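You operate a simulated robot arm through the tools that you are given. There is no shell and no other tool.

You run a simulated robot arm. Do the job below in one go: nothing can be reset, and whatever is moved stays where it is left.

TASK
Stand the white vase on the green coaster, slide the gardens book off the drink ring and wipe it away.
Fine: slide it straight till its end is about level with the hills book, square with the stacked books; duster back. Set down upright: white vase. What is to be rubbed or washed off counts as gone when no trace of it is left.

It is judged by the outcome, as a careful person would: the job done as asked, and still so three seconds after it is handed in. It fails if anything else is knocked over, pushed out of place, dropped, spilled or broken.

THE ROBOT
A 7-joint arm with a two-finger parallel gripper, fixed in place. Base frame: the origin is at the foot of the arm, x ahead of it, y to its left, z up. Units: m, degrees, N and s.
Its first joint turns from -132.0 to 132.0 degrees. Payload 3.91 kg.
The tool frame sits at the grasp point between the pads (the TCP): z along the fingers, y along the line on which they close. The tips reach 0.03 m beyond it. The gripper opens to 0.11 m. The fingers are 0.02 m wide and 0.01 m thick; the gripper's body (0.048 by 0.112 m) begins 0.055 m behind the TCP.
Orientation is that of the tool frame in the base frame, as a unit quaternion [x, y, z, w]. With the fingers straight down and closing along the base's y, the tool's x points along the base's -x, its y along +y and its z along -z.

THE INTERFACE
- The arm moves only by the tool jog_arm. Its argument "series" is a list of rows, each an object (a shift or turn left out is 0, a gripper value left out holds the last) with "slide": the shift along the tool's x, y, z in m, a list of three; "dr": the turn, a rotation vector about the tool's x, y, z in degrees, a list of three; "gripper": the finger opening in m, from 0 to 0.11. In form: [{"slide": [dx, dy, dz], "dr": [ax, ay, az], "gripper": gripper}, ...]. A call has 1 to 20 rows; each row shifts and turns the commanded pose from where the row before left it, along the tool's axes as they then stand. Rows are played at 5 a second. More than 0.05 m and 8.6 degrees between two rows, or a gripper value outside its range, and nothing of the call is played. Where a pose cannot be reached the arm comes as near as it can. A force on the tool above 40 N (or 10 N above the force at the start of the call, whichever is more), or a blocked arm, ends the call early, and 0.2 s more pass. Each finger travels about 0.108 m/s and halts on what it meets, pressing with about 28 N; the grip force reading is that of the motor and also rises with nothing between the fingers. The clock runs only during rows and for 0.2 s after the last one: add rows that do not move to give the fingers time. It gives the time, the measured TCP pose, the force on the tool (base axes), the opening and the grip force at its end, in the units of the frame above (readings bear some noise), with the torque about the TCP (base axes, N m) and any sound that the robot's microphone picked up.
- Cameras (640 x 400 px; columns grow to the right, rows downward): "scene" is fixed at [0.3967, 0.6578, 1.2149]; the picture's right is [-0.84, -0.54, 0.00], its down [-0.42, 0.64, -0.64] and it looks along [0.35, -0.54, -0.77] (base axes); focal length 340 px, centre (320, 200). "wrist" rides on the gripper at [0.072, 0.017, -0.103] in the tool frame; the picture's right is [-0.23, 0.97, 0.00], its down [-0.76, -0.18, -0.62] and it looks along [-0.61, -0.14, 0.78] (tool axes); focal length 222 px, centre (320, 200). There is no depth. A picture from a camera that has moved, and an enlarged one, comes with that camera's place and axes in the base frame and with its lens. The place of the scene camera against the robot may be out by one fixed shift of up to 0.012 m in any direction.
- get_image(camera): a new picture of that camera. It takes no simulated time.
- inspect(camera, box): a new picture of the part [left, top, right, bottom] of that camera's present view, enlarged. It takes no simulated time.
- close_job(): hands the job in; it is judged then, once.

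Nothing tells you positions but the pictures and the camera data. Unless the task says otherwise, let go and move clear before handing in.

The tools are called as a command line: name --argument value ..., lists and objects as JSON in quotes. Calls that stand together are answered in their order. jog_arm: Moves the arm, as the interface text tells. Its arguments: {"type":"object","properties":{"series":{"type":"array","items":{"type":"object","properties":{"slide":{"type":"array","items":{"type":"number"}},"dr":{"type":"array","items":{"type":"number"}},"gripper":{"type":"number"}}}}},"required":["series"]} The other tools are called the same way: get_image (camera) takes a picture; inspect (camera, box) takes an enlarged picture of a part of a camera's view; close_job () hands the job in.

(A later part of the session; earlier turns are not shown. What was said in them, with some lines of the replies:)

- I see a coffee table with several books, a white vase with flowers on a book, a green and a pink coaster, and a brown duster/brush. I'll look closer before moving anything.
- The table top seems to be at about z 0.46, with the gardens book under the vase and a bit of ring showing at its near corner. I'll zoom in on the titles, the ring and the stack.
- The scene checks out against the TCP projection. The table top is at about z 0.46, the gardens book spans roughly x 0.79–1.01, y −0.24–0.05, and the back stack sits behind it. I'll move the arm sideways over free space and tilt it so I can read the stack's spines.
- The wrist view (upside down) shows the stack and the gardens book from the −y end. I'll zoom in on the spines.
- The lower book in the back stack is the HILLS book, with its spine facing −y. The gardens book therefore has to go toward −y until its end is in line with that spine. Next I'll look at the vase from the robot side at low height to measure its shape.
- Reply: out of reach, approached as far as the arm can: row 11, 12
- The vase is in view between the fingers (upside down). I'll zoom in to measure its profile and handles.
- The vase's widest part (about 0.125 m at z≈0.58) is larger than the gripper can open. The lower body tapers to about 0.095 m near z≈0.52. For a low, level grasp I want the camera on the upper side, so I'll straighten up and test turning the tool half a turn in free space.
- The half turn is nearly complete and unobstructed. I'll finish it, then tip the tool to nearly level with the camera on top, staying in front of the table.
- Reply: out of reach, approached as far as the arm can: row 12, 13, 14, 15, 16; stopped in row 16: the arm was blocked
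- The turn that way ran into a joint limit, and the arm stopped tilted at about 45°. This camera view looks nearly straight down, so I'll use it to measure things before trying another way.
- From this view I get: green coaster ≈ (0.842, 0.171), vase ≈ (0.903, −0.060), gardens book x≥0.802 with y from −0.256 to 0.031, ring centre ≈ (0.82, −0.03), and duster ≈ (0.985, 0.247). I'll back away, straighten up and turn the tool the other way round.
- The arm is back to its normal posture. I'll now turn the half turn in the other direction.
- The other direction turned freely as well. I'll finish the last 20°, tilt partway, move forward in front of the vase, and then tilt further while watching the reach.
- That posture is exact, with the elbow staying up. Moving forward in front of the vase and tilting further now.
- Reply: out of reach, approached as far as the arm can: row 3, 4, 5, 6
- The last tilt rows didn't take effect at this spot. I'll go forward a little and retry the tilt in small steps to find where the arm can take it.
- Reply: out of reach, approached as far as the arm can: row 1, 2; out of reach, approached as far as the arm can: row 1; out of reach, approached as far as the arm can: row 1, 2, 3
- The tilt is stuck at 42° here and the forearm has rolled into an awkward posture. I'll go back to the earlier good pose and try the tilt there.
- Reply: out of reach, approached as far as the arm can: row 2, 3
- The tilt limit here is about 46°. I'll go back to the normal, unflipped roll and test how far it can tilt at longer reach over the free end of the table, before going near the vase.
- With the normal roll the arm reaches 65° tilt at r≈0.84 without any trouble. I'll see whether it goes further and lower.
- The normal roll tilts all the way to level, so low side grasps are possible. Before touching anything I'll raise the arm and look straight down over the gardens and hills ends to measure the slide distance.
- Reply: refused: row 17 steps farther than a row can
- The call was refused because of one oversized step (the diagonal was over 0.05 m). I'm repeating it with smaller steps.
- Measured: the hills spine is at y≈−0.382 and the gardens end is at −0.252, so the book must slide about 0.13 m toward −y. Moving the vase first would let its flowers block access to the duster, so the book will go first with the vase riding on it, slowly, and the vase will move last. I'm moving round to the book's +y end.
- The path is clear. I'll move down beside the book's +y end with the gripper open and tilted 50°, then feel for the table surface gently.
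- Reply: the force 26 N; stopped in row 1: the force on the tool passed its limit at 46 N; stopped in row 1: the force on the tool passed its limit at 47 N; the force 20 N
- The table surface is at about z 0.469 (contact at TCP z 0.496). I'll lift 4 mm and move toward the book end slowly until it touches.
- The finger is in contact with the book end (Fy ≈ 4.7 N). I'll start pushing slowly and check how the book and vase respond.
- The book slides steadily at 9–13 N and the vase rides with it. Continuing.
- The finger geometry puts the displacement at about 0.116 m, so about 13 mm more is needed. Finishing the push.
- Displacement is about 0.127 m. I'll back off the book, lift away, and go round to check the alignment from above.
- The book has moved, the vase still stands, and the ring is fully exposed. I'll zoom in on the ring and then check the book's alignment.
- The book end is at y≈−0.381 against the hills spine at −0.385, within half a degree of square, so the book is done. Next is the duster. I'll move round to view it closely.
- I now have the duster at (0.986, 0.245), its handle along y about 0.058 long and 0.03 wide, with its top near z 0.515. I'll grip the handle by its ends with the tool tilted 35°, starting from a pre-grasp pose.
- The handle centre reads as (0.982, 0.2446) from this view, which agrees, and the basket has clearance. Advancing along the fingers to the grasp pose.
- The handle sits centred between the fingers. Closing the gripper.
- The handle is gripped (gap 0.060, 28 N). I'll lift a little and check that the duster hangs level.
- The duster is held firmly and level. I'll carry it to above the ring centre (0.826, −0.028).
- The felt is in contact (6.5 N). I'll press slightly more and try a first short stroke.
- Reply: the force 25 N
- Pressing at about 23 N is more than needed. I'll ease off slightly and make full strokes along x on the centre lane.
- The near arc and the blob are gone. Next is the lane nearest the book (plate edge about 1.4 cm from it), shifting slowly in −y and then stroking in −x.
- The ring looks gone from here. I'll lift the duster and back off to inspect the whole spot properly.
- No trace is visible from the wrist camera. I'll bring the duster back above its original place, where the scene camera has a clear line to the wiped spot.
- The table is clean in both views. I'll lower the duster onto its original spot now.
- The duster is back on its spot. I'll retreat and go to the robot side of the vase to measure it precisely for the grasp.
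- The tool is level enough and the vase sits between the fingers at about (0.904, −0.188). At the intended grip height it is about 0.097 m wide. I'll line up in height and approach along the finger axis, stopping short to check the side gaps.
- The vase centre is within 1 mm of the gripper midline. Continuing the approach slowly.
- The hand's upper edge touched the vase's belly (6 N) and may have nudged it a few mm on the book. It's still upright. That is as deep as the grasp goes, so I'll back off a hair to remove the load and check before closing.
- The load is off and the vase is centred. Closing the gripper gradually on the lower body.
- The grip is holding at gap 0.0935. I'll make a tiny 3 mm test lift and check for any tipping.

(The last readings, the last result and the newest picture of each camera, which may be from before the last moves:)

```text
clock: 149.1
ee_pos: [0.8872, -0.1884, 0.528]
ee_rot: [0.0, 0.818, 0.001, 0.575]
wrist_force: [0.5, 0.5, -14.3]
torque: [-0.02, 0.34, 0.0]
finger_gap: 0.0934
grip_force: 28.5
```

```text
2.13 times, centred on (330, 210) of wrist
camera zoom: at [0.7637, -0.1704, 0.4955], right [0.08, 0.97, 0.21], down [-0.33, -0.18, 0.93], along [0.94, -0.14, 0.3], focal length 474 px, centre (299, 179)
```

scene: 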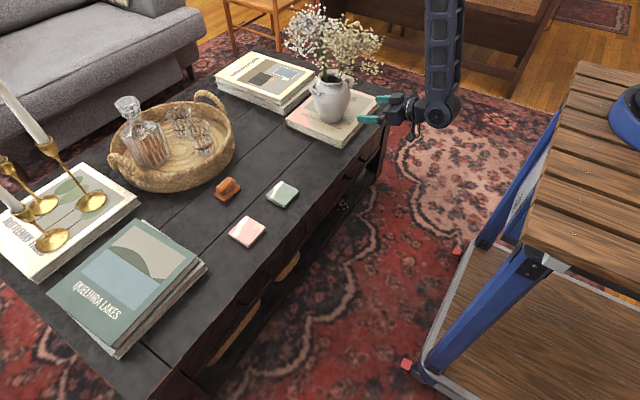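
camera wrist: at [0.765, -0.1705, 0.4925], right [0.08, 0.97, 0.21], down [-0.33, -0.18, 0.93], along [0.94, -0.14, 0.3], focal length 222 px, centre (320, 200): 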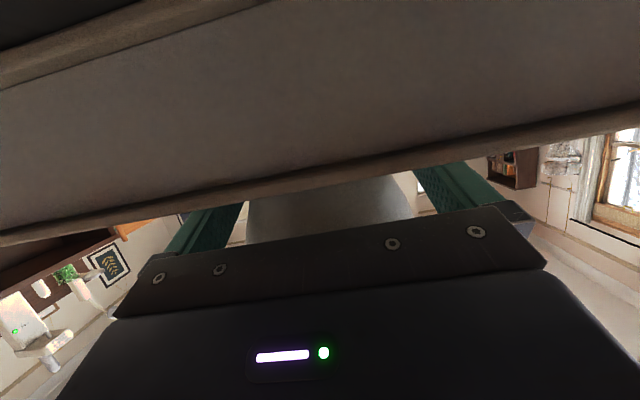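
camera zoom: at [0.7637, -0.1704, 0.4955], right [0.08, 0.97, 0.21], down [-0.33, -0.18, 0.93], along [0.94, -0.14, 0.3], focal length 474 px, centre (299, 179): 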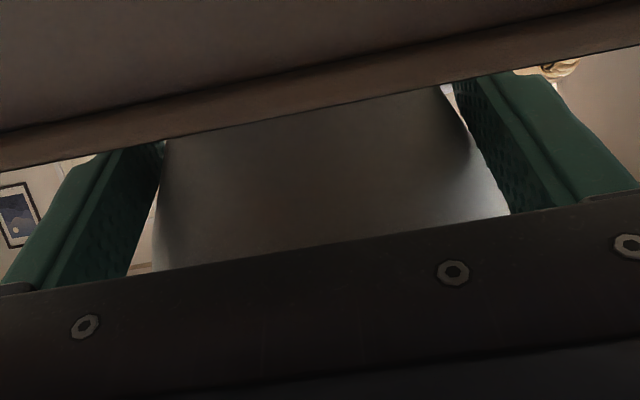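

The force reads −14.3 N, so the arm is carrying the vase's weight, and it looks upright. Lifting a few mm more to confirm stability.

jog_arm --series '[{"slide": [-0.0019, 0, -0.0007]}, {"slide": [-0.0019, 0, -0.0007]}, {}, {}, {}]'

inspect --camera "scene" --box '[270, 10, 400, 150]'

get_image --camera "wrist"

```text
clock: 150.3
ee_pos: [0.8865, -0.1873, 0.5309]
ee_rot: [0.0, 0.818, 0.0, 0.575]
wrist_force: [0.6, 0.1, -14.3]
torque: [-0.03, 0.32, -0.07]
finger_gap: 0.0935
grip_force: 28.4
```

```text
2.86 times, centred on (335, 80) of scene
camera zoom: at [0.3967, 0.6578, 1.2149], right [-0.84, -0.54, 0.0], down [-0.42, 0.64, -0.64], along [0.35, -0.54, -0.77], focal length 973 px, centre (277, 543)
```

zoom: 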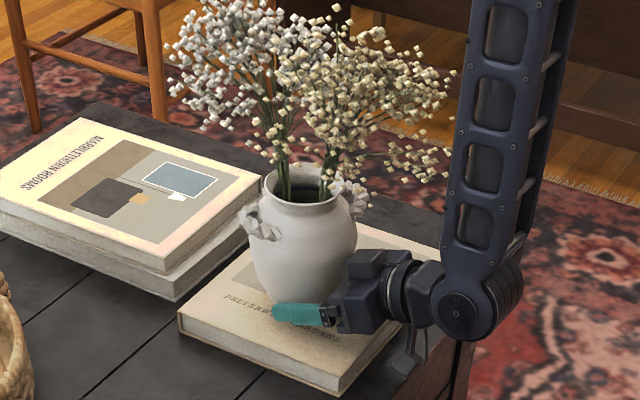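

```text
taken
camera wrist: at [0.7636, -0.1704, 0.4996], right [0.08, 0.97, 0.21], down [-0.33, -0.18, 0.93], along [0.94, -0.14, 0.3], focal length 222 px, centre (320, 200)
```

wrist: 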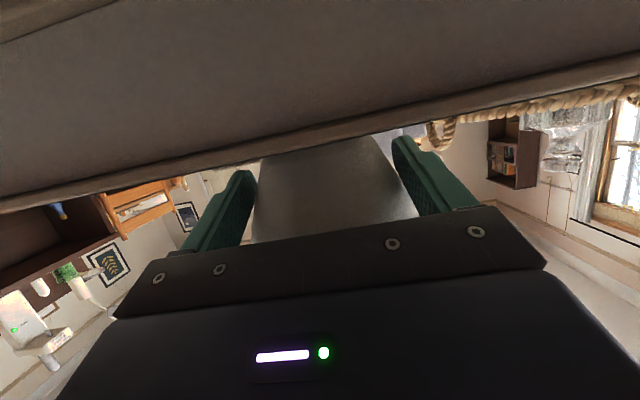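

The vase is held steadily (14.3 N, constant torque). I'll lift slowly to clear everything and check again.

jog_arm --series '[{"slide": [-0.0038, 0, -0.0014]}, {"slide": [-0.0038, 0, -0.0014]}, {"slide": [-0.0038, 0, -0.0014]}, {"slide": [-0.0038, 0, -0.0014]}, {"slide": [-0.0038, 0, -0.0014]}, {"slide": [-0.0038, 0, -0.0014]}, {"slide": [-0.0038, 0, -0.0014]}, {}, {}]'

inspect --camera "scene" --box '[270, 0, 410, 150]'

get_image --camera "wrist"

```text
clock: 152.3
ee_pos: [0.8853, -0.1891, 0.5592]
ee_rot: [0.001, 0.818, -0.001, 0.575]
wrist_force: [-0.8, -0.5, -13.9]
torque: [0.02, 0.32, 0.05]
finger_gap: 0.0935
grip_force: 28.3
```

```text
2.67 times, centred on (340, 75) of scene
camera zoom: at [0.3967, 0.6578, 1.2149], right [-0.84, -0.54, 0.0], down [-0.42, 0.64, -0.64], along [0.35, -0.54, -0.77], focal length 908 px, centre (267, 533)
```

zoom: 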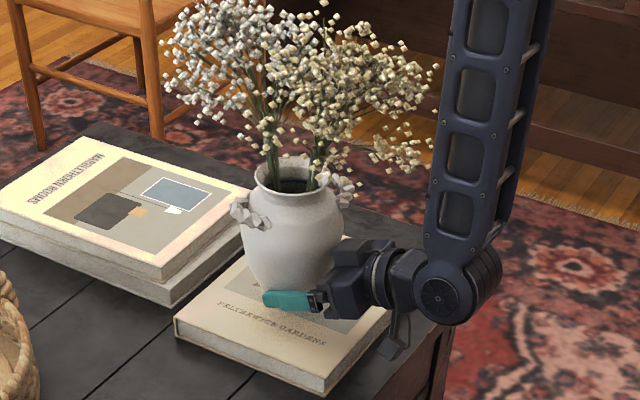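

```text
taken
camera wrist: at [0.7629, -0.1705, 0.5277], right [0.08, 0.97, 0.21], down [-0.33, -0.18, 0.93], along [0.94, -0.14, 0.3], focal length 222 px, centre (320, 200)
```

wrist: 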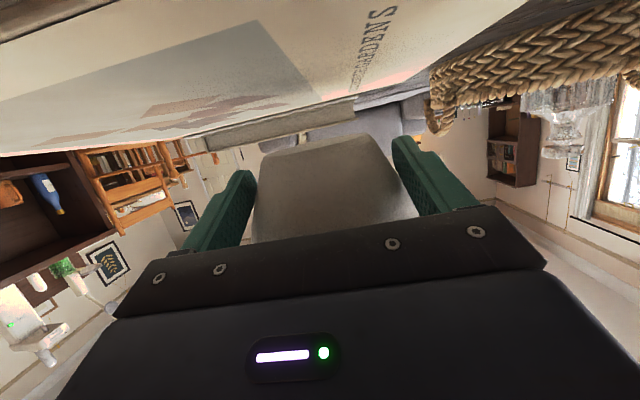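

The vase is well held and upright. I'll look closely at the base in the wrist view to learn exactly where its axis is relative to the tool.

inspect --camera "wrist" --box '[230, 110, 430, 250]'

inspect --camera "scene" --box '[310, 50, 390, 130]'

```text
2.86 times, centred on (330, 180) of wrist
camera zoom: at [0.7629, -0.1705, 0.5277], right [0.08, 0.97, 0.21], down [-0.33, -0.18, 0.93], along [0.94, -0.14, 0.3], focal length 635 px, centre (291, 257)
```

zoom: 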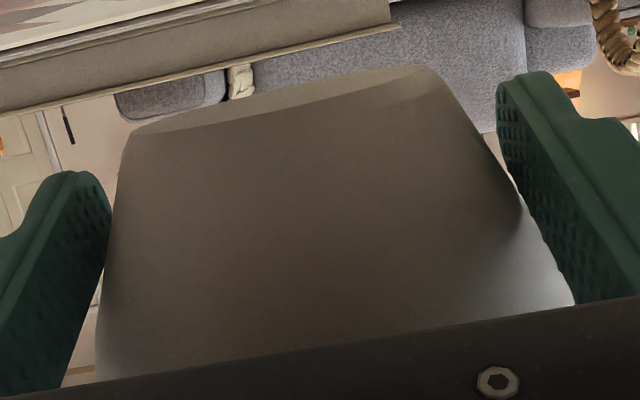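

```text
5.00 times, centred on (350, 90) of scene
camera zoom: at [0.3967, 0.6578, 1.2149], right [-0.84, -0.54, 0.0], down [-0.42, 0.64, -0.64], along [0.35, -0.54, -0.77], focal length 1702 px, centre (170, 750)
```

zoom: 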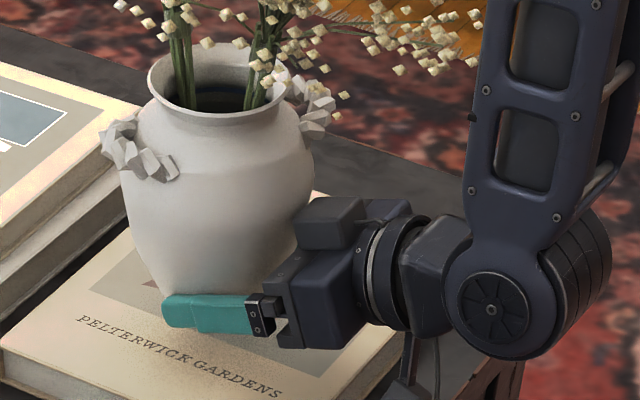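

The vase axis is about 21 mm ahead of the TCP. The coaster centre is (0.8405, 0.169), so the target TCP is about (0.819, 0.168). I'll raise a bit more and carry the vase slowly in +y, checking partway.

jog_arm --series '[{"slide": [-0.0066, 0, -0.0024]}, {"slide": [-0.0094, 0, -0.0034]}, {"slide": [-0.0094, 0, -0.0034]}, {"slide": [-0.0066, 0, -0.0024]}, {}, {"slide": [0, 0.006, 0]}, {"slide": [0.0005, 0.012, -0.0013]}, {"slide": [0.0009, 0.015, -0.0026]}, {"slide": [0.0009, 0.015, -0.0026]}, {"slide": [0.0009, 0.015, -0.0026]}, {"slide": [0.0009, 0.015, -0.0026]}, {"slide": [0.0009, 0.015, -0.0026]}, {"slide": [0.0009, 0.012, -0.0026]}, {"slide": [0, 0.006, 0]}, {}]'

get_image --camera "scene"

get_image --camera "wrist"

```text
clock: 155.5
ee_pos: [0.8678, -0.0771, 0.595]
ee_rot: [0.0, 0.819, 0.0, 0.574]
wrist_force: [0.7, -0.4, -14.7]
torque: [0.02, 0.33, -0.01]
finger_gap: 0.0932
grip_force: 27.7
```

```text
taken
```

scene: 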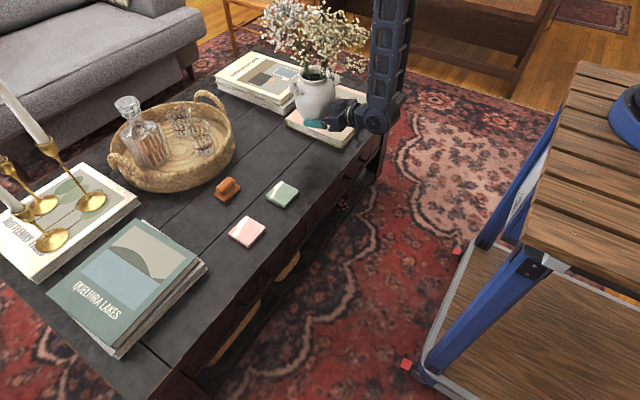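

```text
taken
camera wrist: at [0.7449, -0.0596, 0.5621], right [0.08, 0.97, 0.21], down [-0.33, -0.18, 0.93], along [0.94, -0.14, 0.3], focal length 222 px, centre (320, 200)
```

wrist: 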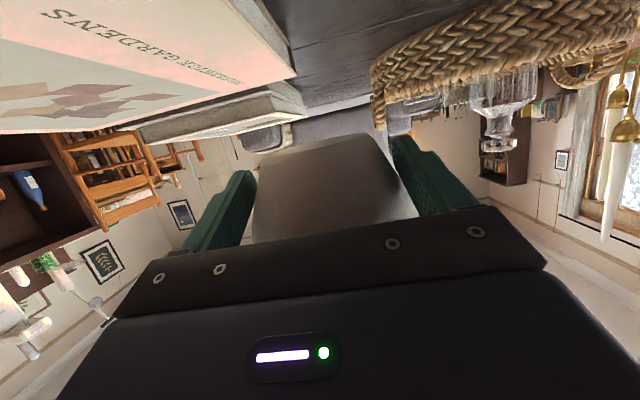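

jog_arm --series '[{"slide": [0.0004, 0.007, -0.0012]}, {"slide": [0.0009, 0.012, -0.0025]}, {"slide": [0.001, 0.015, -0.0027]}, {"slide": [0.001, 0.015, -0.0027]}, {"slide": [0.001, 0.015, -0.0027]}, {"slide": [0.001, 0.015, -0.0027]}, {"slide": [0.001, 0.015, -0.0027]}, {"slide": [0.001, 0.015, -0.0027]}, {"slide": [0.0009, 0.012, -0.0025]}, {"slide": [0.0004, 0.007, -0.0012]}, {}]'

inspect --camera "scene" --box '[230, 0, 400, 210]'

get_image --camera "wrist"

```text
clock: 157.9
ee_pos: [0.8425, 0.0516, 0.5941]
ee_rot: [0.0, 0.819, 0.0, 0.574]
wrist_force: [-0.4, 0.6, -14.6]
torque: [0.0, 0.32, 0.03]
finger_gap: 0.0935
grip_force: 28.1
```

```text
1.90 times, centred on (315, 105) of scene
camera zoom: at [0.3967, 0.6578, 1.2149], right [-0.84, -0.54, 0.0], down [-0.42, 0.64, -0.64], along [0.35, -0.54, -0.77], focal length 648 px, centre (330, 381)
```

zoom: 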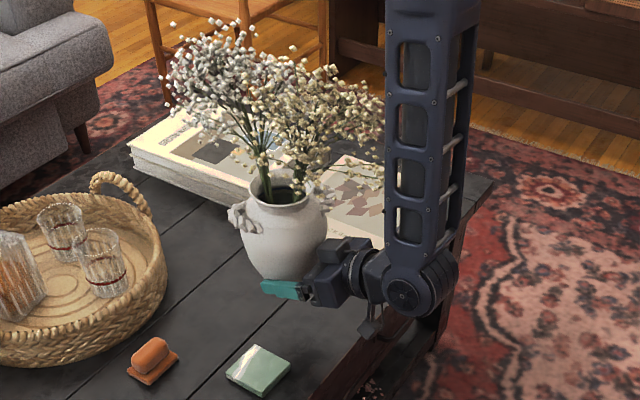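

```text
taken
camera wrist: at [0.7203, 0.0685, 0.5619], right [0.08, 0.97, 0.21], down [-0.33, -0.18, 0.93], along [0.94, -0.14, 0.3], focal length 222 px, centre (320, 200)
```

wrist: 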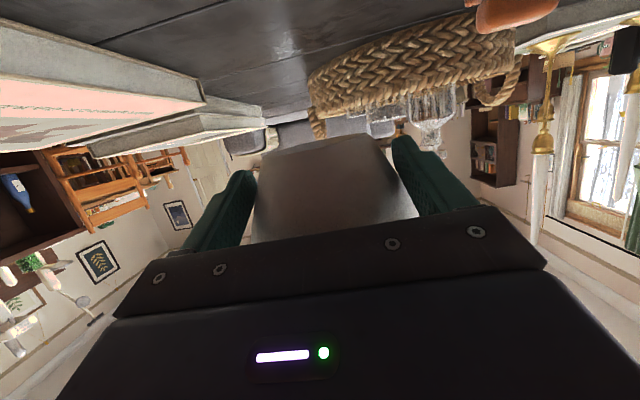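

jog_arm --series '[{"slide": [0.0004, 0.007, -0.0012]}, {"slide": [0.0009, 0.013, -0.0025]}, {"slide": [0.001, 0.015, -0.0029]}, {"slide": [0.001, 0.015, -0.0029]}, {"slide": [0.001, 0.015, -0.0029]}, {"slide": [0.001, 0.015, -0.0029]}, {"slide": [0.001, 0.015, -0.0029]}, {"slide": [0.0009, 0.013, -0.0025]}, {"slide": [0.0004, 0.007, -0.0012]}, {}, {}]'

inspect --camera "scene" --box '[220, 40, 400, 230]'

get_image --camera "wrist"

```text
clock: 160.3
ee_pos: [0.8197, 0.1659, 0.5941]
ee_rot: [0.0, 0.818, 0.0, 0.575]
wrist_force: [-0.4, 0.2, -14.0]
torque: [-0.01, 0.31, 0.03]
finger_gap: 0.0935
grip_force: 27.7
```

```text
2.11 times, centred on (310, 135) of scene
camera zoom: at [0.3967, 0.6578, 1.2149], right [-0.84, -0.54, 0.0], down [-0.42, 0.64, -0.64], along [0.35, -0.54, -0.77], focal length 717 px, centre (341, 337)
```

zoom: 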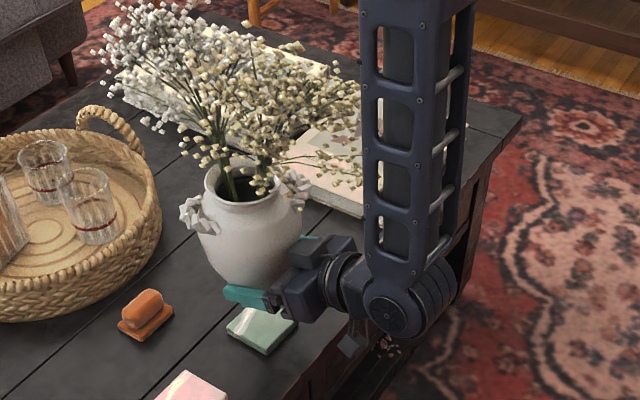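

```text
taken
camera wrist: at [0.6972, 0.1841, 0.5621], right [0.08, 0.97, 0.21], down [-0.33, -0.18, 0.93], along [0.94, -0.14, 0.3], focal length 222 px, centre (320, 200)
```

wrist: 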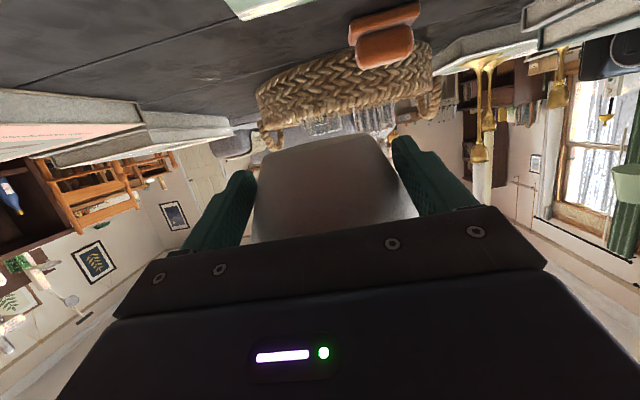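

The vase is above the coaster and steady. I'll lower it to about 2.5 cm above and check the alignment from both cameras.

jog_arm --series '[{"slide": [0.0038, 0, 0.0014]}, {"slide": [0.0075, 0, 0.0027]}, {"slide": [0.0075, 0, 0.0027]}, {"slide": [0.0075, 0, 0.0027]}, {"slide": [0.0075, 0, 0.0027]}, {"slide": [0.0075, 0, 0.0027]}, {"slide": [0.0075, 0, 0.0027]}, {"slide": [0.0075, 0, 0.0027]}, {"slide": [0.0038, 0, 0.0014]}, {}, {}]'

get_image --camera "wrist"

inspect --camera "scene" --box '[240, 100, 350, 210]'

```text
clock: 162.7
ee_pos: [0.8205, 0.1662, 0.531]
ee_rot: [0.0, 0.818, 0.0, 0.575]
wrist_force: [-0.1, -0.7, -14.7]
torque: [-0.01, 0.34, 0.02]
finger_gap: 0.0933
grip_force: 27.9
```

```text
taken
camera wrist: at [0.6969, 0.184, 0.4983], right [0.08, 0.97, 0.21], down [-0.33, -0.18, 0.93], along [0.94, -0.14, 0.3], focal length 222 px, centre (320, 200)
```

wrist: 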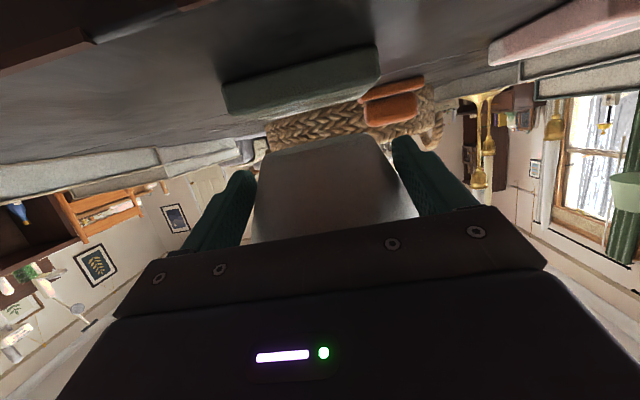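

```text
3.64 times, centred on (295, 155) of scene
camera zoom: at [0.3967, 0.6578, 1.2149], right [-0.84, -0.54, 0.0], down [-0.42, 0.64, -0.64], along [0.35, -0.54, -0.77], focal length 1238 px, centre (411, 364)
```

zoom: 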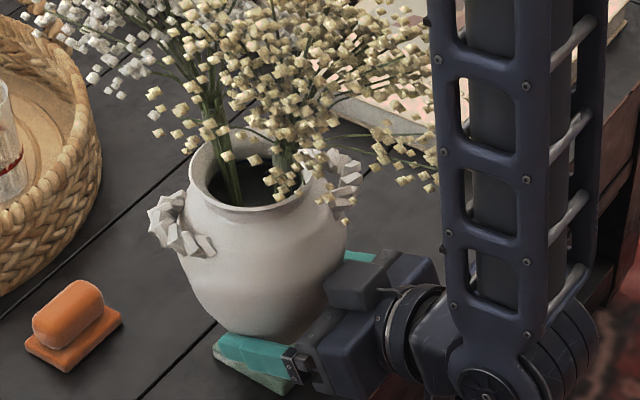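

inspect --camera "wrist" --box '[210, 30, 430, 190]'

inspect --camera "scene" --box '[265, 150, 335, 210]'

```text
2.50 times, centred on (320, 110) of wrist
camera zoom: at [0.6969, 0.184, 0.4983], right [0.08, 0.97, 0.21], down [-0.33, -0.18, 0.93], along [0.94, -0.14, 0.3], focal length 555 px, centre (320, 425)
```

zoom: 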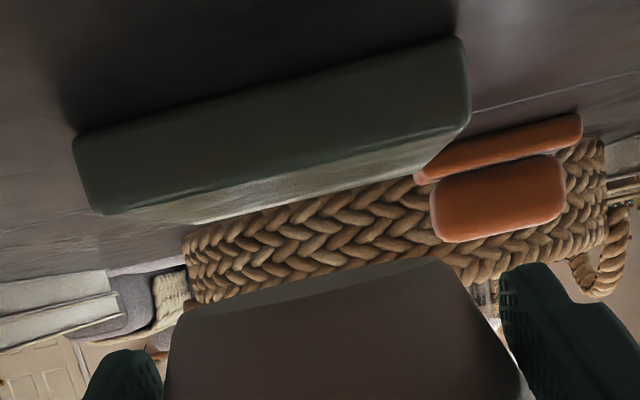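

```text
6.67 times, centred on (300, 180) of scene
camera zoom: at [0.3967, 0.6578, 1.2149], right [-0.84, -0.54, 0.0], down [-0.42, 0.64, -0.64], along [0.35, -0.54, -0.77], focal length 2270 px, centre (453, 333)
```

zoom: 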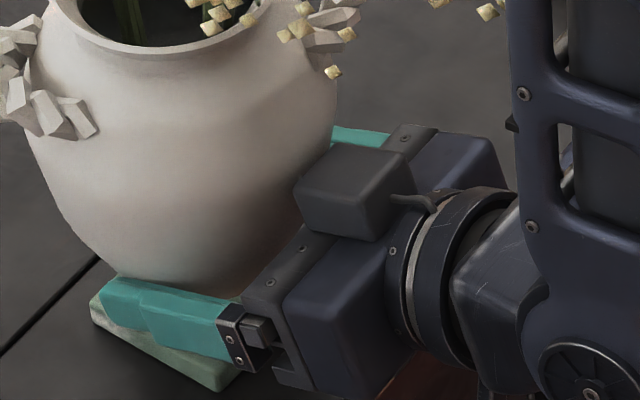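

Base and coaster line up to within about 2.5 mm. I'll make that small correction and then lower to just above the coaster.

jog_arm --series '[{"slide": [0.0008, 0.0025, -0.0024]}, {"slide": [0.0047, 0, 0.0017]}, {"slide": [0.0047, 0, 0.0017]}, {"slide": [0.0047, 0, 0.0017]}, {}, {}]'

inspect --camera "wrist" --box '[210, 30, 430, 190]'

inspect --camera "scene" --box '[265, 150, 335, 210]'

```text
clock: 164.1
ee_pos: [0.8168, 0.1679, 0.5155]
ee_rot: [0.0, 0.818, -0.001, 0.575]
wrist_force: [0.1, -0.8, -14.2]
torque: [0.0, 0.31, -0.03]
finger_gap: 0.0934
grip_force: 27.8
```

```text
2.50 times, centred on (320, 110) of wrist
camera zoom: at [0.6941, 0.1858, 0.4831], right [0.08, 0.97, 0.21], down [-0.33, -0.18, 0.93], along [0.94, -0.14, 0.3], focal length 555 px, centre (320, 425)
```

zoom: 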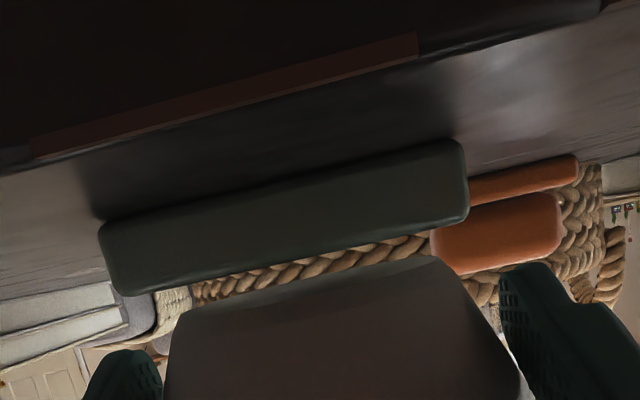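

```text
6.67 times, centred on (300, 180) of scene
camera zoom: at [0.3967, 0.6578, 1.2149], right [-0.84, -0.54, 0.0], down [-0.42, 0.64, -0.64], along [0.35, -0.54, -0.77], focal length 2270 px, centre (453, 333)
```

zoom: 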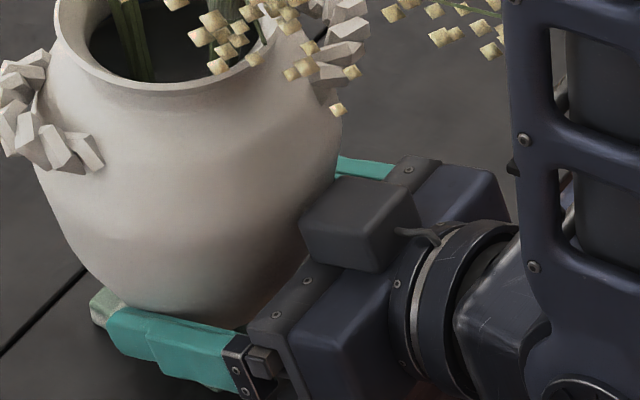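

The lateral alignment is within 1 mm and the base is about 9 mm above the coaster. Lowering gently until the weight transfers.

jog_arm --series '[{"slide": [0.0019, 0, 0.0007]}, {"slide": [0.0019, 0, 0.0007]}, {"slide": [0.0014, 0, 0.0005]}, {}]'

jog_arm --series '[{"slide": [0.0012, 0, 0.0004]}, {}]'

```text
clock: 165.1
ee_pos: [0.8173, 0.1678, 0.509]
ee_rot: [0.0, 0.819, 0.0, 0.574]
wrist_force: [0.5, -0.1, -14.7]
torque: [-0.02, 0.28, 0.02]
finger_gap: 0.0935
grip_force: 28.0
```

```text
clock: 165.7
ee_pos: [0.8163, 0.1688, 0.5087]
ee_rot: [0.0, 0.818, 0.0, 0.575]
wrist_force: [0.1, 0.6, -13.7]
torque: [-0.02, 0.35, 0.03]
finger_gap: 0.0933
grip_force: 27.7
```

jog_arm --series '[{"slide": [0.0009, 0, 0.0003]}, {}]'

jog_arm --series '[{"slide": [0.0009, 0, 0.0003]}, {}]'

inspect --camera "wrist" --box '[210, 80, 430, 210]'

```text
clock: 166.3
ee_pos: [0.816, 0.1677, 0.5087]
ee_rot: [0.0, 0.818, 0.0, 0.575]
wrist_force: [-3.4, -1.1, 0.1]
torque: [0.1, 0.22, -0.04]
finger_gap: 0.0931
grip_force: 27.8
```

```text
clock: 166.9
ee_pos: [0.8166, 0.1687, 0.5076]
ee_rot: [0.0, 0.818, 0.0, 0.575]
wrist_force: [-2.4, -1.0, 3.8]
torque: [0.01, -0.18, 0.04]
finger_gap: 0.0931
grip_force: 27.8
```

```text
2.91 times, centred on (320, 145) of wrist
camera zoom: at [0.6946, 0.1861, 0.475], right [0.08, 0.97, 0.21], down [-0.33, -0.18, 0.93], along [0.94, -0.14, 0.31], focal length 646 px, centre (320, 360)
```

zoom: 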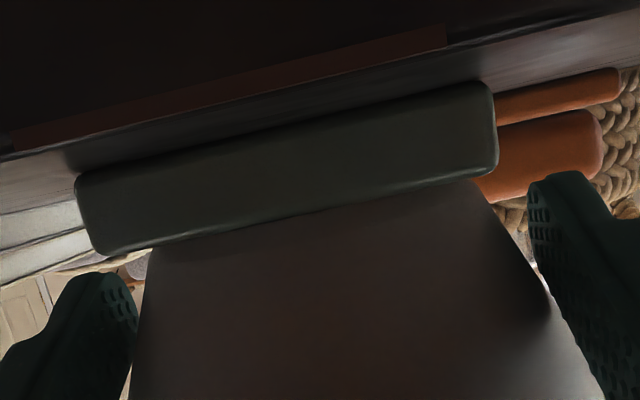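

The coaster now carries the weight (reading went from −14 N to about +4 N). I'll open the fingers gradually.

jog_arm --series '[{"gripper": 0.0945}, {"gripper": 0.096}, {"gripper": 0.098}, {"gripper": 0.101}, {"gripper": 0.105}, {"gripper": 0.11}, {}, {}]'

inspect --camera "scene" --box '[220, 40, 380, 220]'

get_image --camera "wrist"

```text
clock: 168.7
ee_pos: [0.8182, 0.1694, 0.5072]
ee_rot: [0.0, 0.819, -0.001, 0.574]
wrist_force: [0.9, -0.5, -0.3]
torque: [0.02, -0.01, 0.02]
finger_gap: 0.11
grip_force: 0.0
```

```text
2.22 times, centred on (300, 130) of scene
camera zoom: at [0.3967, 0.6578, 1.2149], right [-0.84, -0.54, 0.0], down [-0.42, 0.64, -0.64], along [0.35, -0.54, -0.77], focal length 757 px, centre (364, 356)
```

zoom: 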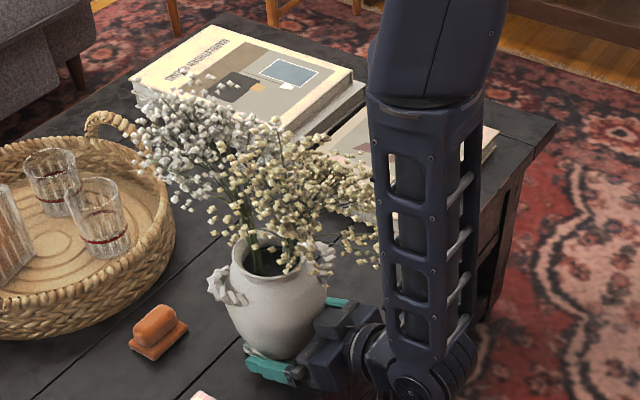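

```text
taken
camera wrist: at [0.6943, 0.186, 0.4747], right [0.08, 0.97, 0.21], down [-0.33, -0.18, 0.93], along [0.94, -0.14, 0.3], focal length 222 px, centre (320, 200)
```

wrist: 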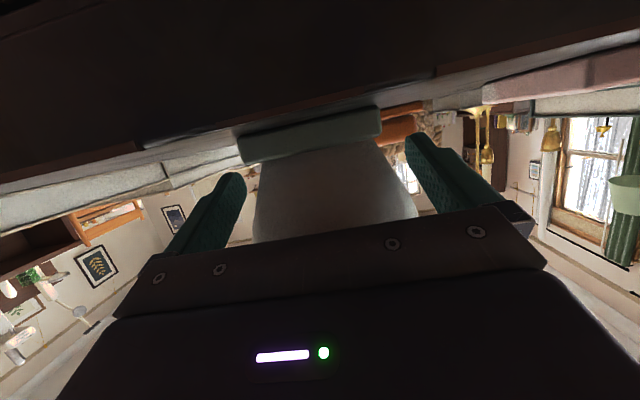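

The vase stands upright on the coaster and the gripper is clear of it. I'll withdraw straight back along the finger axis.

jog_arm --series '[{"slide": [0, 0, -0.005]}, {"slide": [0, 0, -0.01]}, {"slide": [0, 0, -0.015]}, {"slide": [0, 0, -0.015]}, {"slide": [0, 0, -0.02]}, {"slide": [0, 0, -0.02]}, {}]'

get_image --camera "wrist"

inspect --camera "scene" --box '[220, 40, 380, 220]'

```text
clock: 170.3
ee_pos: [0.7363, 0.1685, 0.537]
ee_rot: [0.0, 0.818, 0.0, 0.575]
wrist_force: [0.9, -0.4, -0.3]
torque: [0.01, -0.01, 0.0]
finger_gap: 0.11
grip_force: 0.0
```

```text
taken
camera wrist: at [0.6142, 0.1863, 0.5042], right [0.08, 0.97, 0.21], down [-0.33, -0.18, 0.93], along [0.94, -0.14, 0.3], focal length 222 px, centre (320, 200)
```

wrist: 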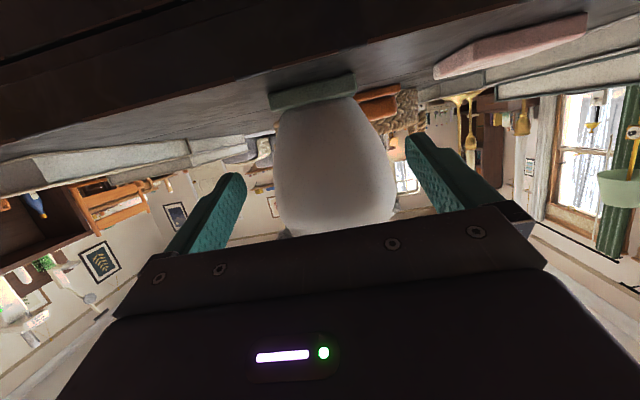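

```text
2.22 times, centred on (300, 130) of scene
camera zoom: at [0.3967, 0.6578, 1.2149], right [-0.84, -0.54, 0.0], down [-0.42, 0.64, -0.64], along [0.35, -0.54, -0.77], focal length 757 px, centre (364, 356)
```

zoom: 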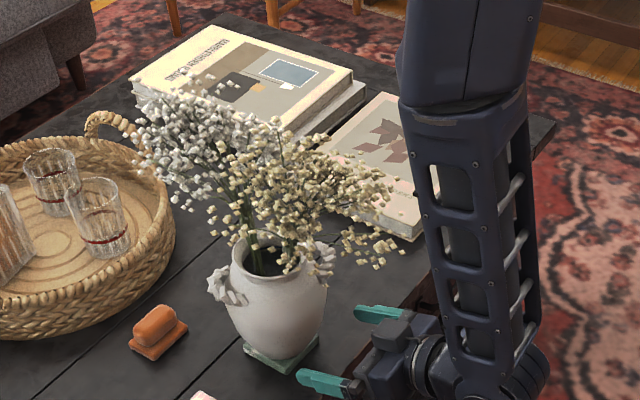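

The vase is standing on the coaster and everything looks good. I'll move the arm well clear.

jog_arm --series '[{"slide": [0, 0, -0.02], "dr": [0, 4, 0]}, {"slide": [0, 0, -0.02], "dr": [0, 4, 0]}, {"slide": [0, 0, -0.02], "dr": [0, 4, 0]}, {"slide": [0, 0, -0.02], "dr": [0, 4, 0]}, {"slide": [0, 0, -0.02], "dr": [0, 6, 0]}, {"dr": [0, 8, 0]}, {"dr": [0, 8, 0]}, {"dr": [0, 8, 0]}, {"dr": [0, 8, 0]}, {"dr": [0, 8, 0]}, {"dr": [0, 8, 0]}, {"slide": [0, 0, -0.04]}, {"slide": [0, 0, -0.04]}, {}]'

get_image --camera "scene"

get_image --camera "wrist"

```text
clock: 173.3
ee_pos: [0.6487, 0.1682, 0.664]
ee_rot: [0.0, 1.0, 0.001, 0.001]
wrist_force: [0.3, -0.2, 0.2]
torque: [0.02, 0.0, 0.02]
finger_gap: 0.1098
grip_force: 0.1
```

```text
taken
```

scene: 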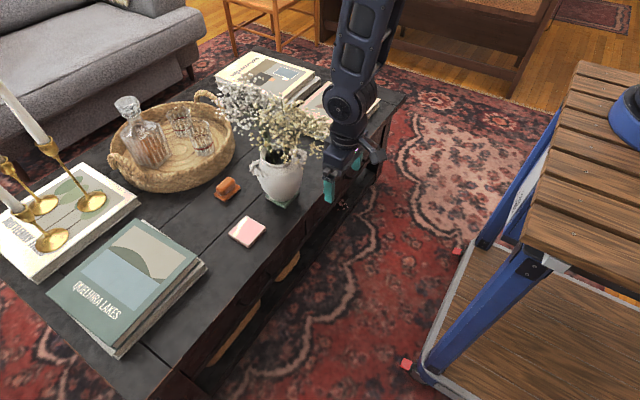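

```text
taken
camera wrist: at [0.5752, 0.1858, 0.7675], right [0.23, 0.97, 0.0], down [0.76, -0.18, 0.62], along [0.61, -0.14, -0.78], focal length 222 px, centre (320, 200)
```

wrist: 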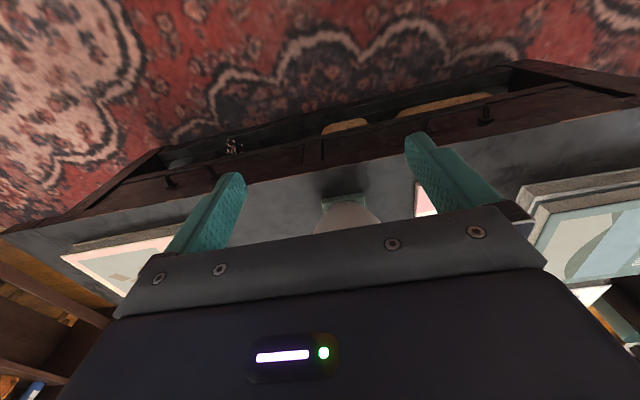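

jog_arm --series '[{"slide": [0.035, 0, 0]}, {"slide": [0, -0.03, -0.035]}, {"slide": [0, -0.03, -0.035]}, {"slide": [0, -0.05, 0]}, {"slide": [0, -0.05, 0]}, {"slide": [0, -0.05, 0]}, {"slide": [0, -0.05, 0]}, {"slide": [0, -0.05, 0]}, {"slide": [0, -0.05, 0]}, {}]'

get_image --camera "scene"

inspect --camera "scene" --box '[200, 120, 340, 240]'

inspect --camera "scene" --box '[280, 60, 400, 190]'

```text
clock: 175.5
ee_pos: [0.6125, -0.1936, 0.7346]
ee_rot: [0.0, 1.0, -0.001, 0.001]
wrist_force: [0.3, -0.9, 0.8]
torque: [0.0, -0.01, -0.02]
finger_gap: 0.1098
grip_force: 0.0
```

```text
taken
```

scene: 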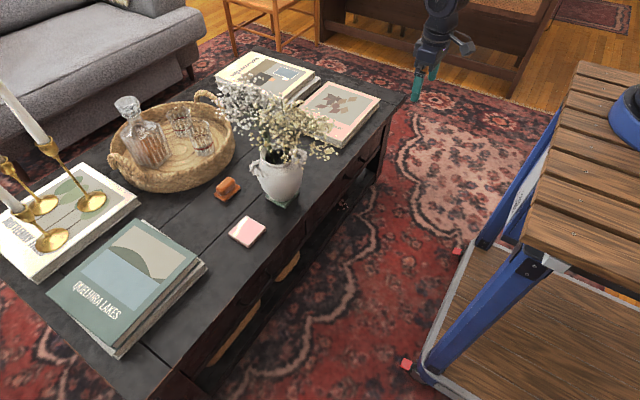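

```text
3.33 times, centred on (270, 180) of scene
camera zoom: at [0.3967, 0.6578, 1.2149], right [-0.84, -0.54, 0.0], down [-0.42, 0.64, -0.64], along [0.35, -0.54, -0.77], focal length 1135 px, centre (487, 267)
```

zoom: 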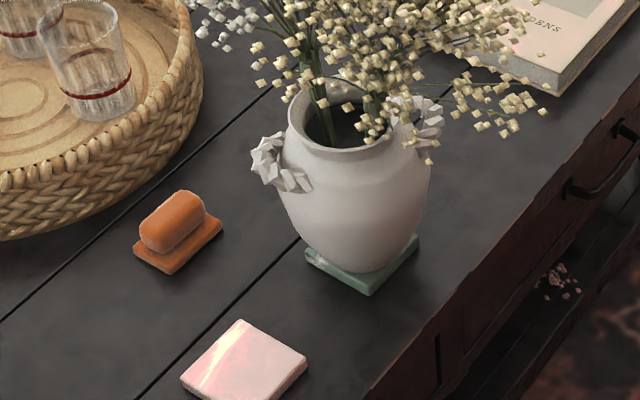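

```text
3.08 times, centred on (340, 125) of scene
camera zoom: at [0.3967, 0.6578, 1.2149], right [-0.84, -0.54, 0.0], down [-0.42, 0.64, -0.64], along [0.35, -0.54, -0.77], focal length 1048 px, centre (258, 431)
```

zoom: 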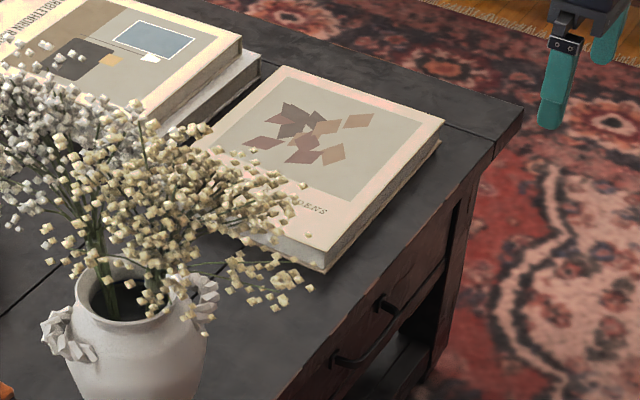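

inspect --camera "scene" --box '[180, 150, 340, 260]'

get_image --camera "wrist"

jog_arm --series '[{"slide": [0, -0.05, -0.01]}, {"slide": [0, -0.05, -0.01]}, {"slide": [0, -0.05, -0.01]}, {"slide": [0, -0.05, -0.01]}, {"slide": [0, -0.05, -0.01]}, {"slide": [0, -0.01, -0.01]}, {"slide": [-0.045, 0, 0]}, {"slide": [-0.045, 0, 0]}, {"slide": [-0.045, 0, 0]}, {"slide": [-0.045, 0, 0]}, {"slide": [-0.045, 0, 0]}, {"slide": [-0.03, 0, 0]}, {}]'

get_image --camera "wrist"

```text
3.64 times, centred on (260, 205) of scene
camera zoom: at [0.3967, 0.6578, 1.2149], right [-0.84, -0.54, 0.0], down [-0.42, 0.64, -0.64], along [0.35, -0.54, -0.77], focal length 1238 px, centre (538, 182)
```

zoom: 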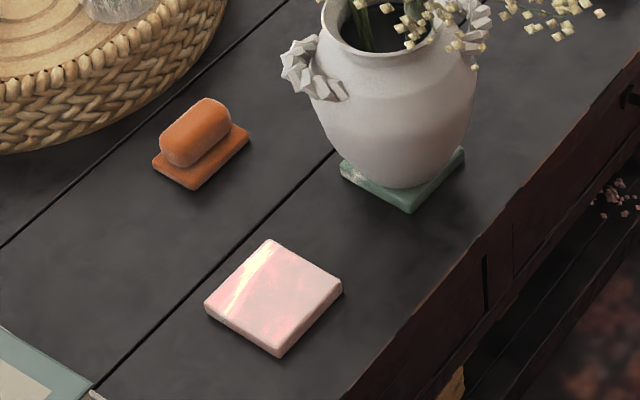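

```text
taken
camera wrist: at [0.5402, -0.1749, 0.8373], right [0.23, 0.97, 0.0], down [0.76, -0.18, 0.62], along [0.61, -0.14, -0.78], focal length 222 px, centre (320, 200)
```

wrist: 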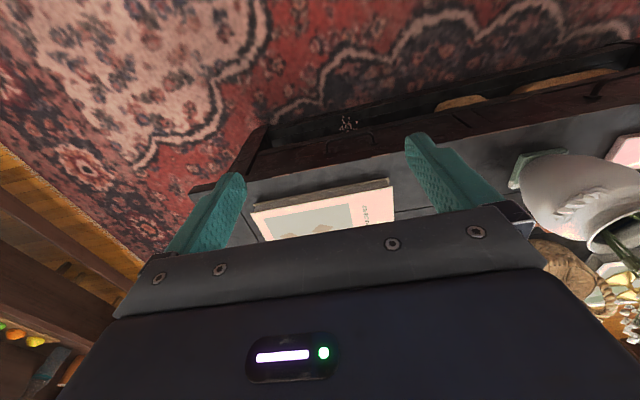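

```text
refused: row 1 steps farther than a row can; nothing moved
```

```text
taken
camera wrist: at [0.5402, -0.1749, 0.8373], right [0.23, 0.97, 0.0], down [0.76, -0.18, 0.62], along [0.61, -0.14, -0.78], focal length 222 px, centre (320, 200)
```

wrist: 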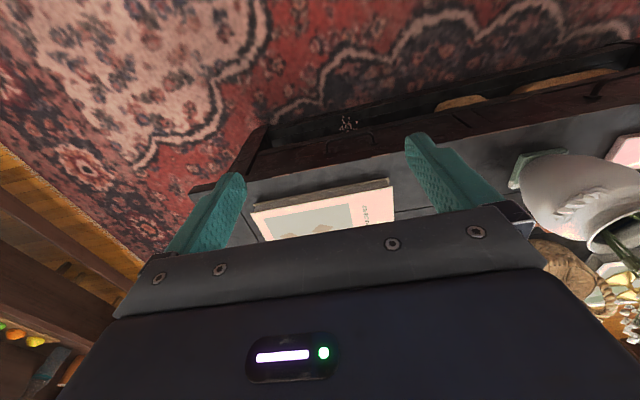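

The duster, green coaster and pink coaster all match their starting places within about 2 mm. I'll do one last check of the book's alignment from above.

jog_arm --series '[{"slide": [0, -0.045, -0.01]}, {"slide": [0, -0.045, -0.01]}, {"slide": [0, -0.045, -0.01]}, {"slide": [0, -0.045, -0.01]}, {"slide": [0, -0.045, -0.01]}, {"slide": [0, -0.035, -0.01]}, {"slide": [-0.045, 0, 0]}, {"slide": [-0.045, 0, 0]}, {"slide": [-0.045, 0, 0]}, {"slide": [-0.045, 0, 0]}, {"slide": [-0.045, 0, 0]}, {"slide": [-0.03, 0, 0]}, {}]'

get_image --camera "wrist"

inspect --camera "wrist" --box '[330, 80, 470, 220]'

inspect --camera "wrist" --box '[320, 0, 640, 150]'

```text
clock: 178.3
ee_pos: [0.8686, -0.452, 0.7943]
ee_rot: [0.001, 1.0, 0.0, 0.001]
wrist_force: [0.7, 0.2, -0.9]
torque: [0.01, 0.03, -0.02]
finger_gap: 0.1098
grip_force: 0.0
```

```text
taken
camera wrist: at [0.7952, -0.4335, 0.8983], right [0.23, 0.97, 0.0], down [0.76, -0.18, 0.62], along [0.61, -0.14, -0.78], focal length 222 px, centre (320, 200)
```

wrist: 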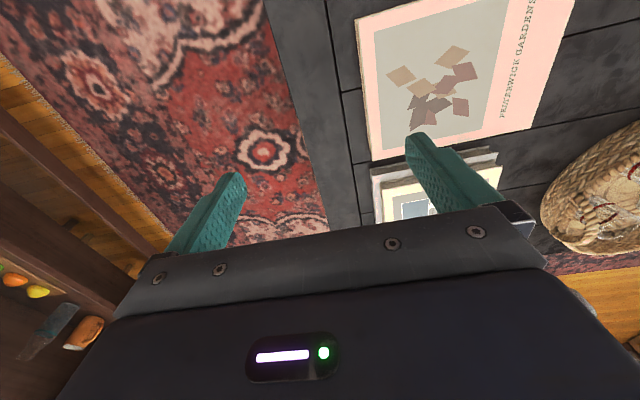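

```text
2.86 times, centred on (400, 150) of wrist
camera zoom: at [0.7952, -0.4335, 0.8983], right [0.23, 0.97, 0.0], down [0.76, -0.18, 0.62], along [0.61, -0.14, -0.78], focal length 635 px, centre (91, 343)
```

zoom: 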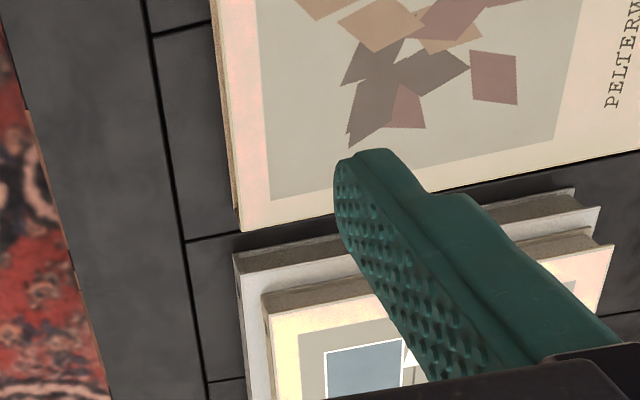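

```text
2.00 times, centred on (480, 75) of wrist
camera zoom: at [0.7952, -0.4335, 0.8983], right [0.23, 0.97, 0.0], down [0.76, -0.18, 0.62], along [0.61, -0.14, -0.78], focal length 444 px, centre (0, 450)
```

zoom: 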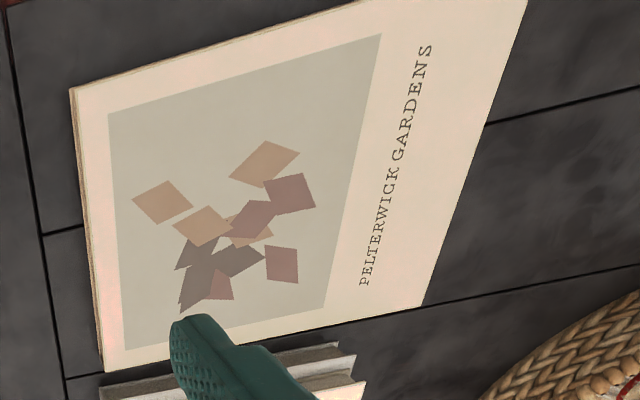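

The book is level with the hills spine and square. I'll withdraw the arm to a neutral spot and take one last close look at the wiped area.

jog_arm --series '[{"slide": [0.045, 0, 0]}, {"slide": [0.045, 0, 0]}, {"slide": [0.045, 0, 0]}, {"slide": [0.045, 0, 0]}, {"slide": [0.045, 0, 0]}, {"slide": [0, 0.05, 0]}, {"slide": [0, 0.05, 0]}, {"slide": [0, 0.05, 0]}, {"slide": [0, 0.05, 0]}, {"slide": [0, 0.05, 0]}, {"slide": [0, 0.05, 0]}, {"slide": [0, 0.05, 0]}, {}]'

get_image --camera "wrist"

inspect --camera "wrist" --box '[300, 110, 420, 210]'

get_image --camera "scene"

```text
clock: 181.1
ee_pos: [0.6435, -0.1022, 0.7925]
ee_rot: [0.001, 1.0, 0.0, 0.0]
wrist_force: [0.2, -0.5, -0.3]
torque: [0.0, -0.01, 0.07]
finger_gap: 0.1101
grip_force: 0.1
```

```text
taken
camera wrist: at [0.5696, -0.0832, 0.896], right [0.23, 0.97, 0.0], down [0.76, -0.18, 0.62], along [0.61, -0.14, -0.78], focal length 222 px, centre (320, 200)
```

wrist: 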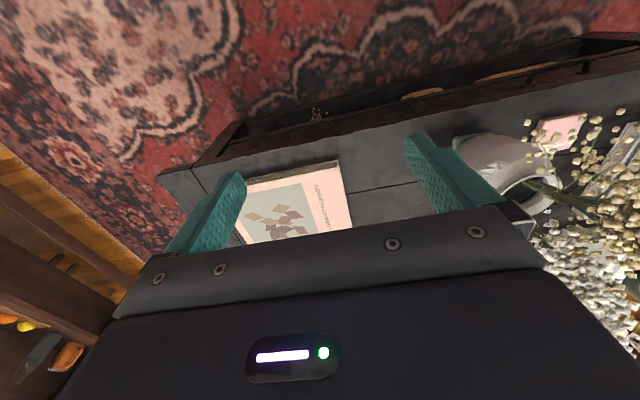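

```text
4.00 times, centred on (360, 160) of wrist
camera zoom: at [0.5696, -0.0832, 0.896], right [0.23, 0.97, 0.0], down [0.76, -0.18, 0.62], along [0.61, -0.14, -0.78], focal length 888 px, centre (160, 360)
```

zoom: 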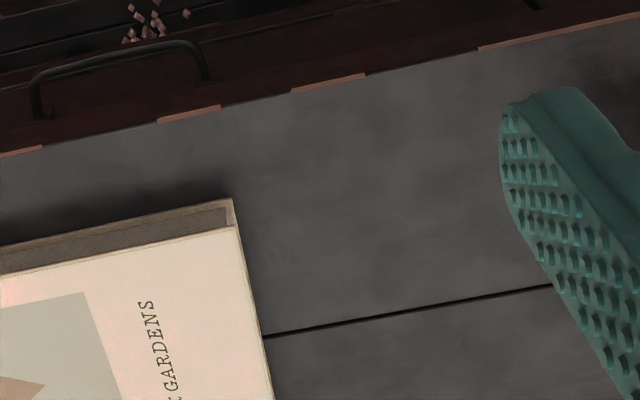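

```text
taken
```

scene: 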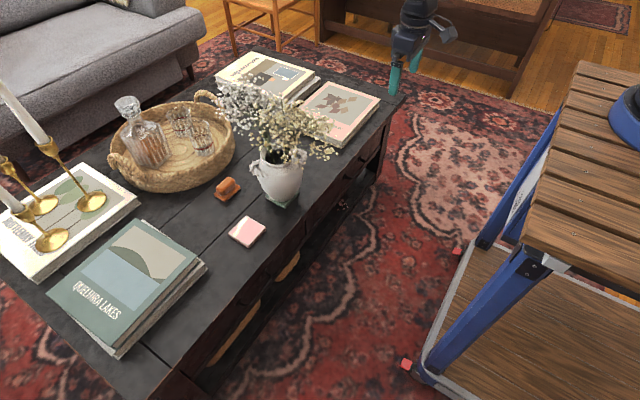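

The ring's spot is clean with no trace. The gardens book is level with the hills book and square, the duster is back, and the vase stands upright on the green coaster. The arm is clear, so I'm handing the job in.

close_job

```text
The job is handed in.
```

The job is handed in, and every part of it looked right in the last pictures:

- **Vase:** it stands upright on the green coaster, centred within a few millimetres.
- **Gardens book:** I slid it straight, and its end is about 4 mm from level with the hills book's spine. It is square with the stacked books to within about a degree.
- **Drink ring:** I wiped it with the duster, and neither camera shows any trace of it.
- **Duster:** it is back in its own place, within about 2 mm of where it started.

I did the steps in a different order from the one you gave. With the vase on the coaster, its flowers would have blocked the arm from reaching the duster. So I slid the book with the vase riding on it, wiped the ring and put the duster back, then moved the vase last.

While I was reaching for the vase, the gripper touched it and may have nudged it a few millimetres along the book. It stayed upright, and nothing was knocked over or dropped.
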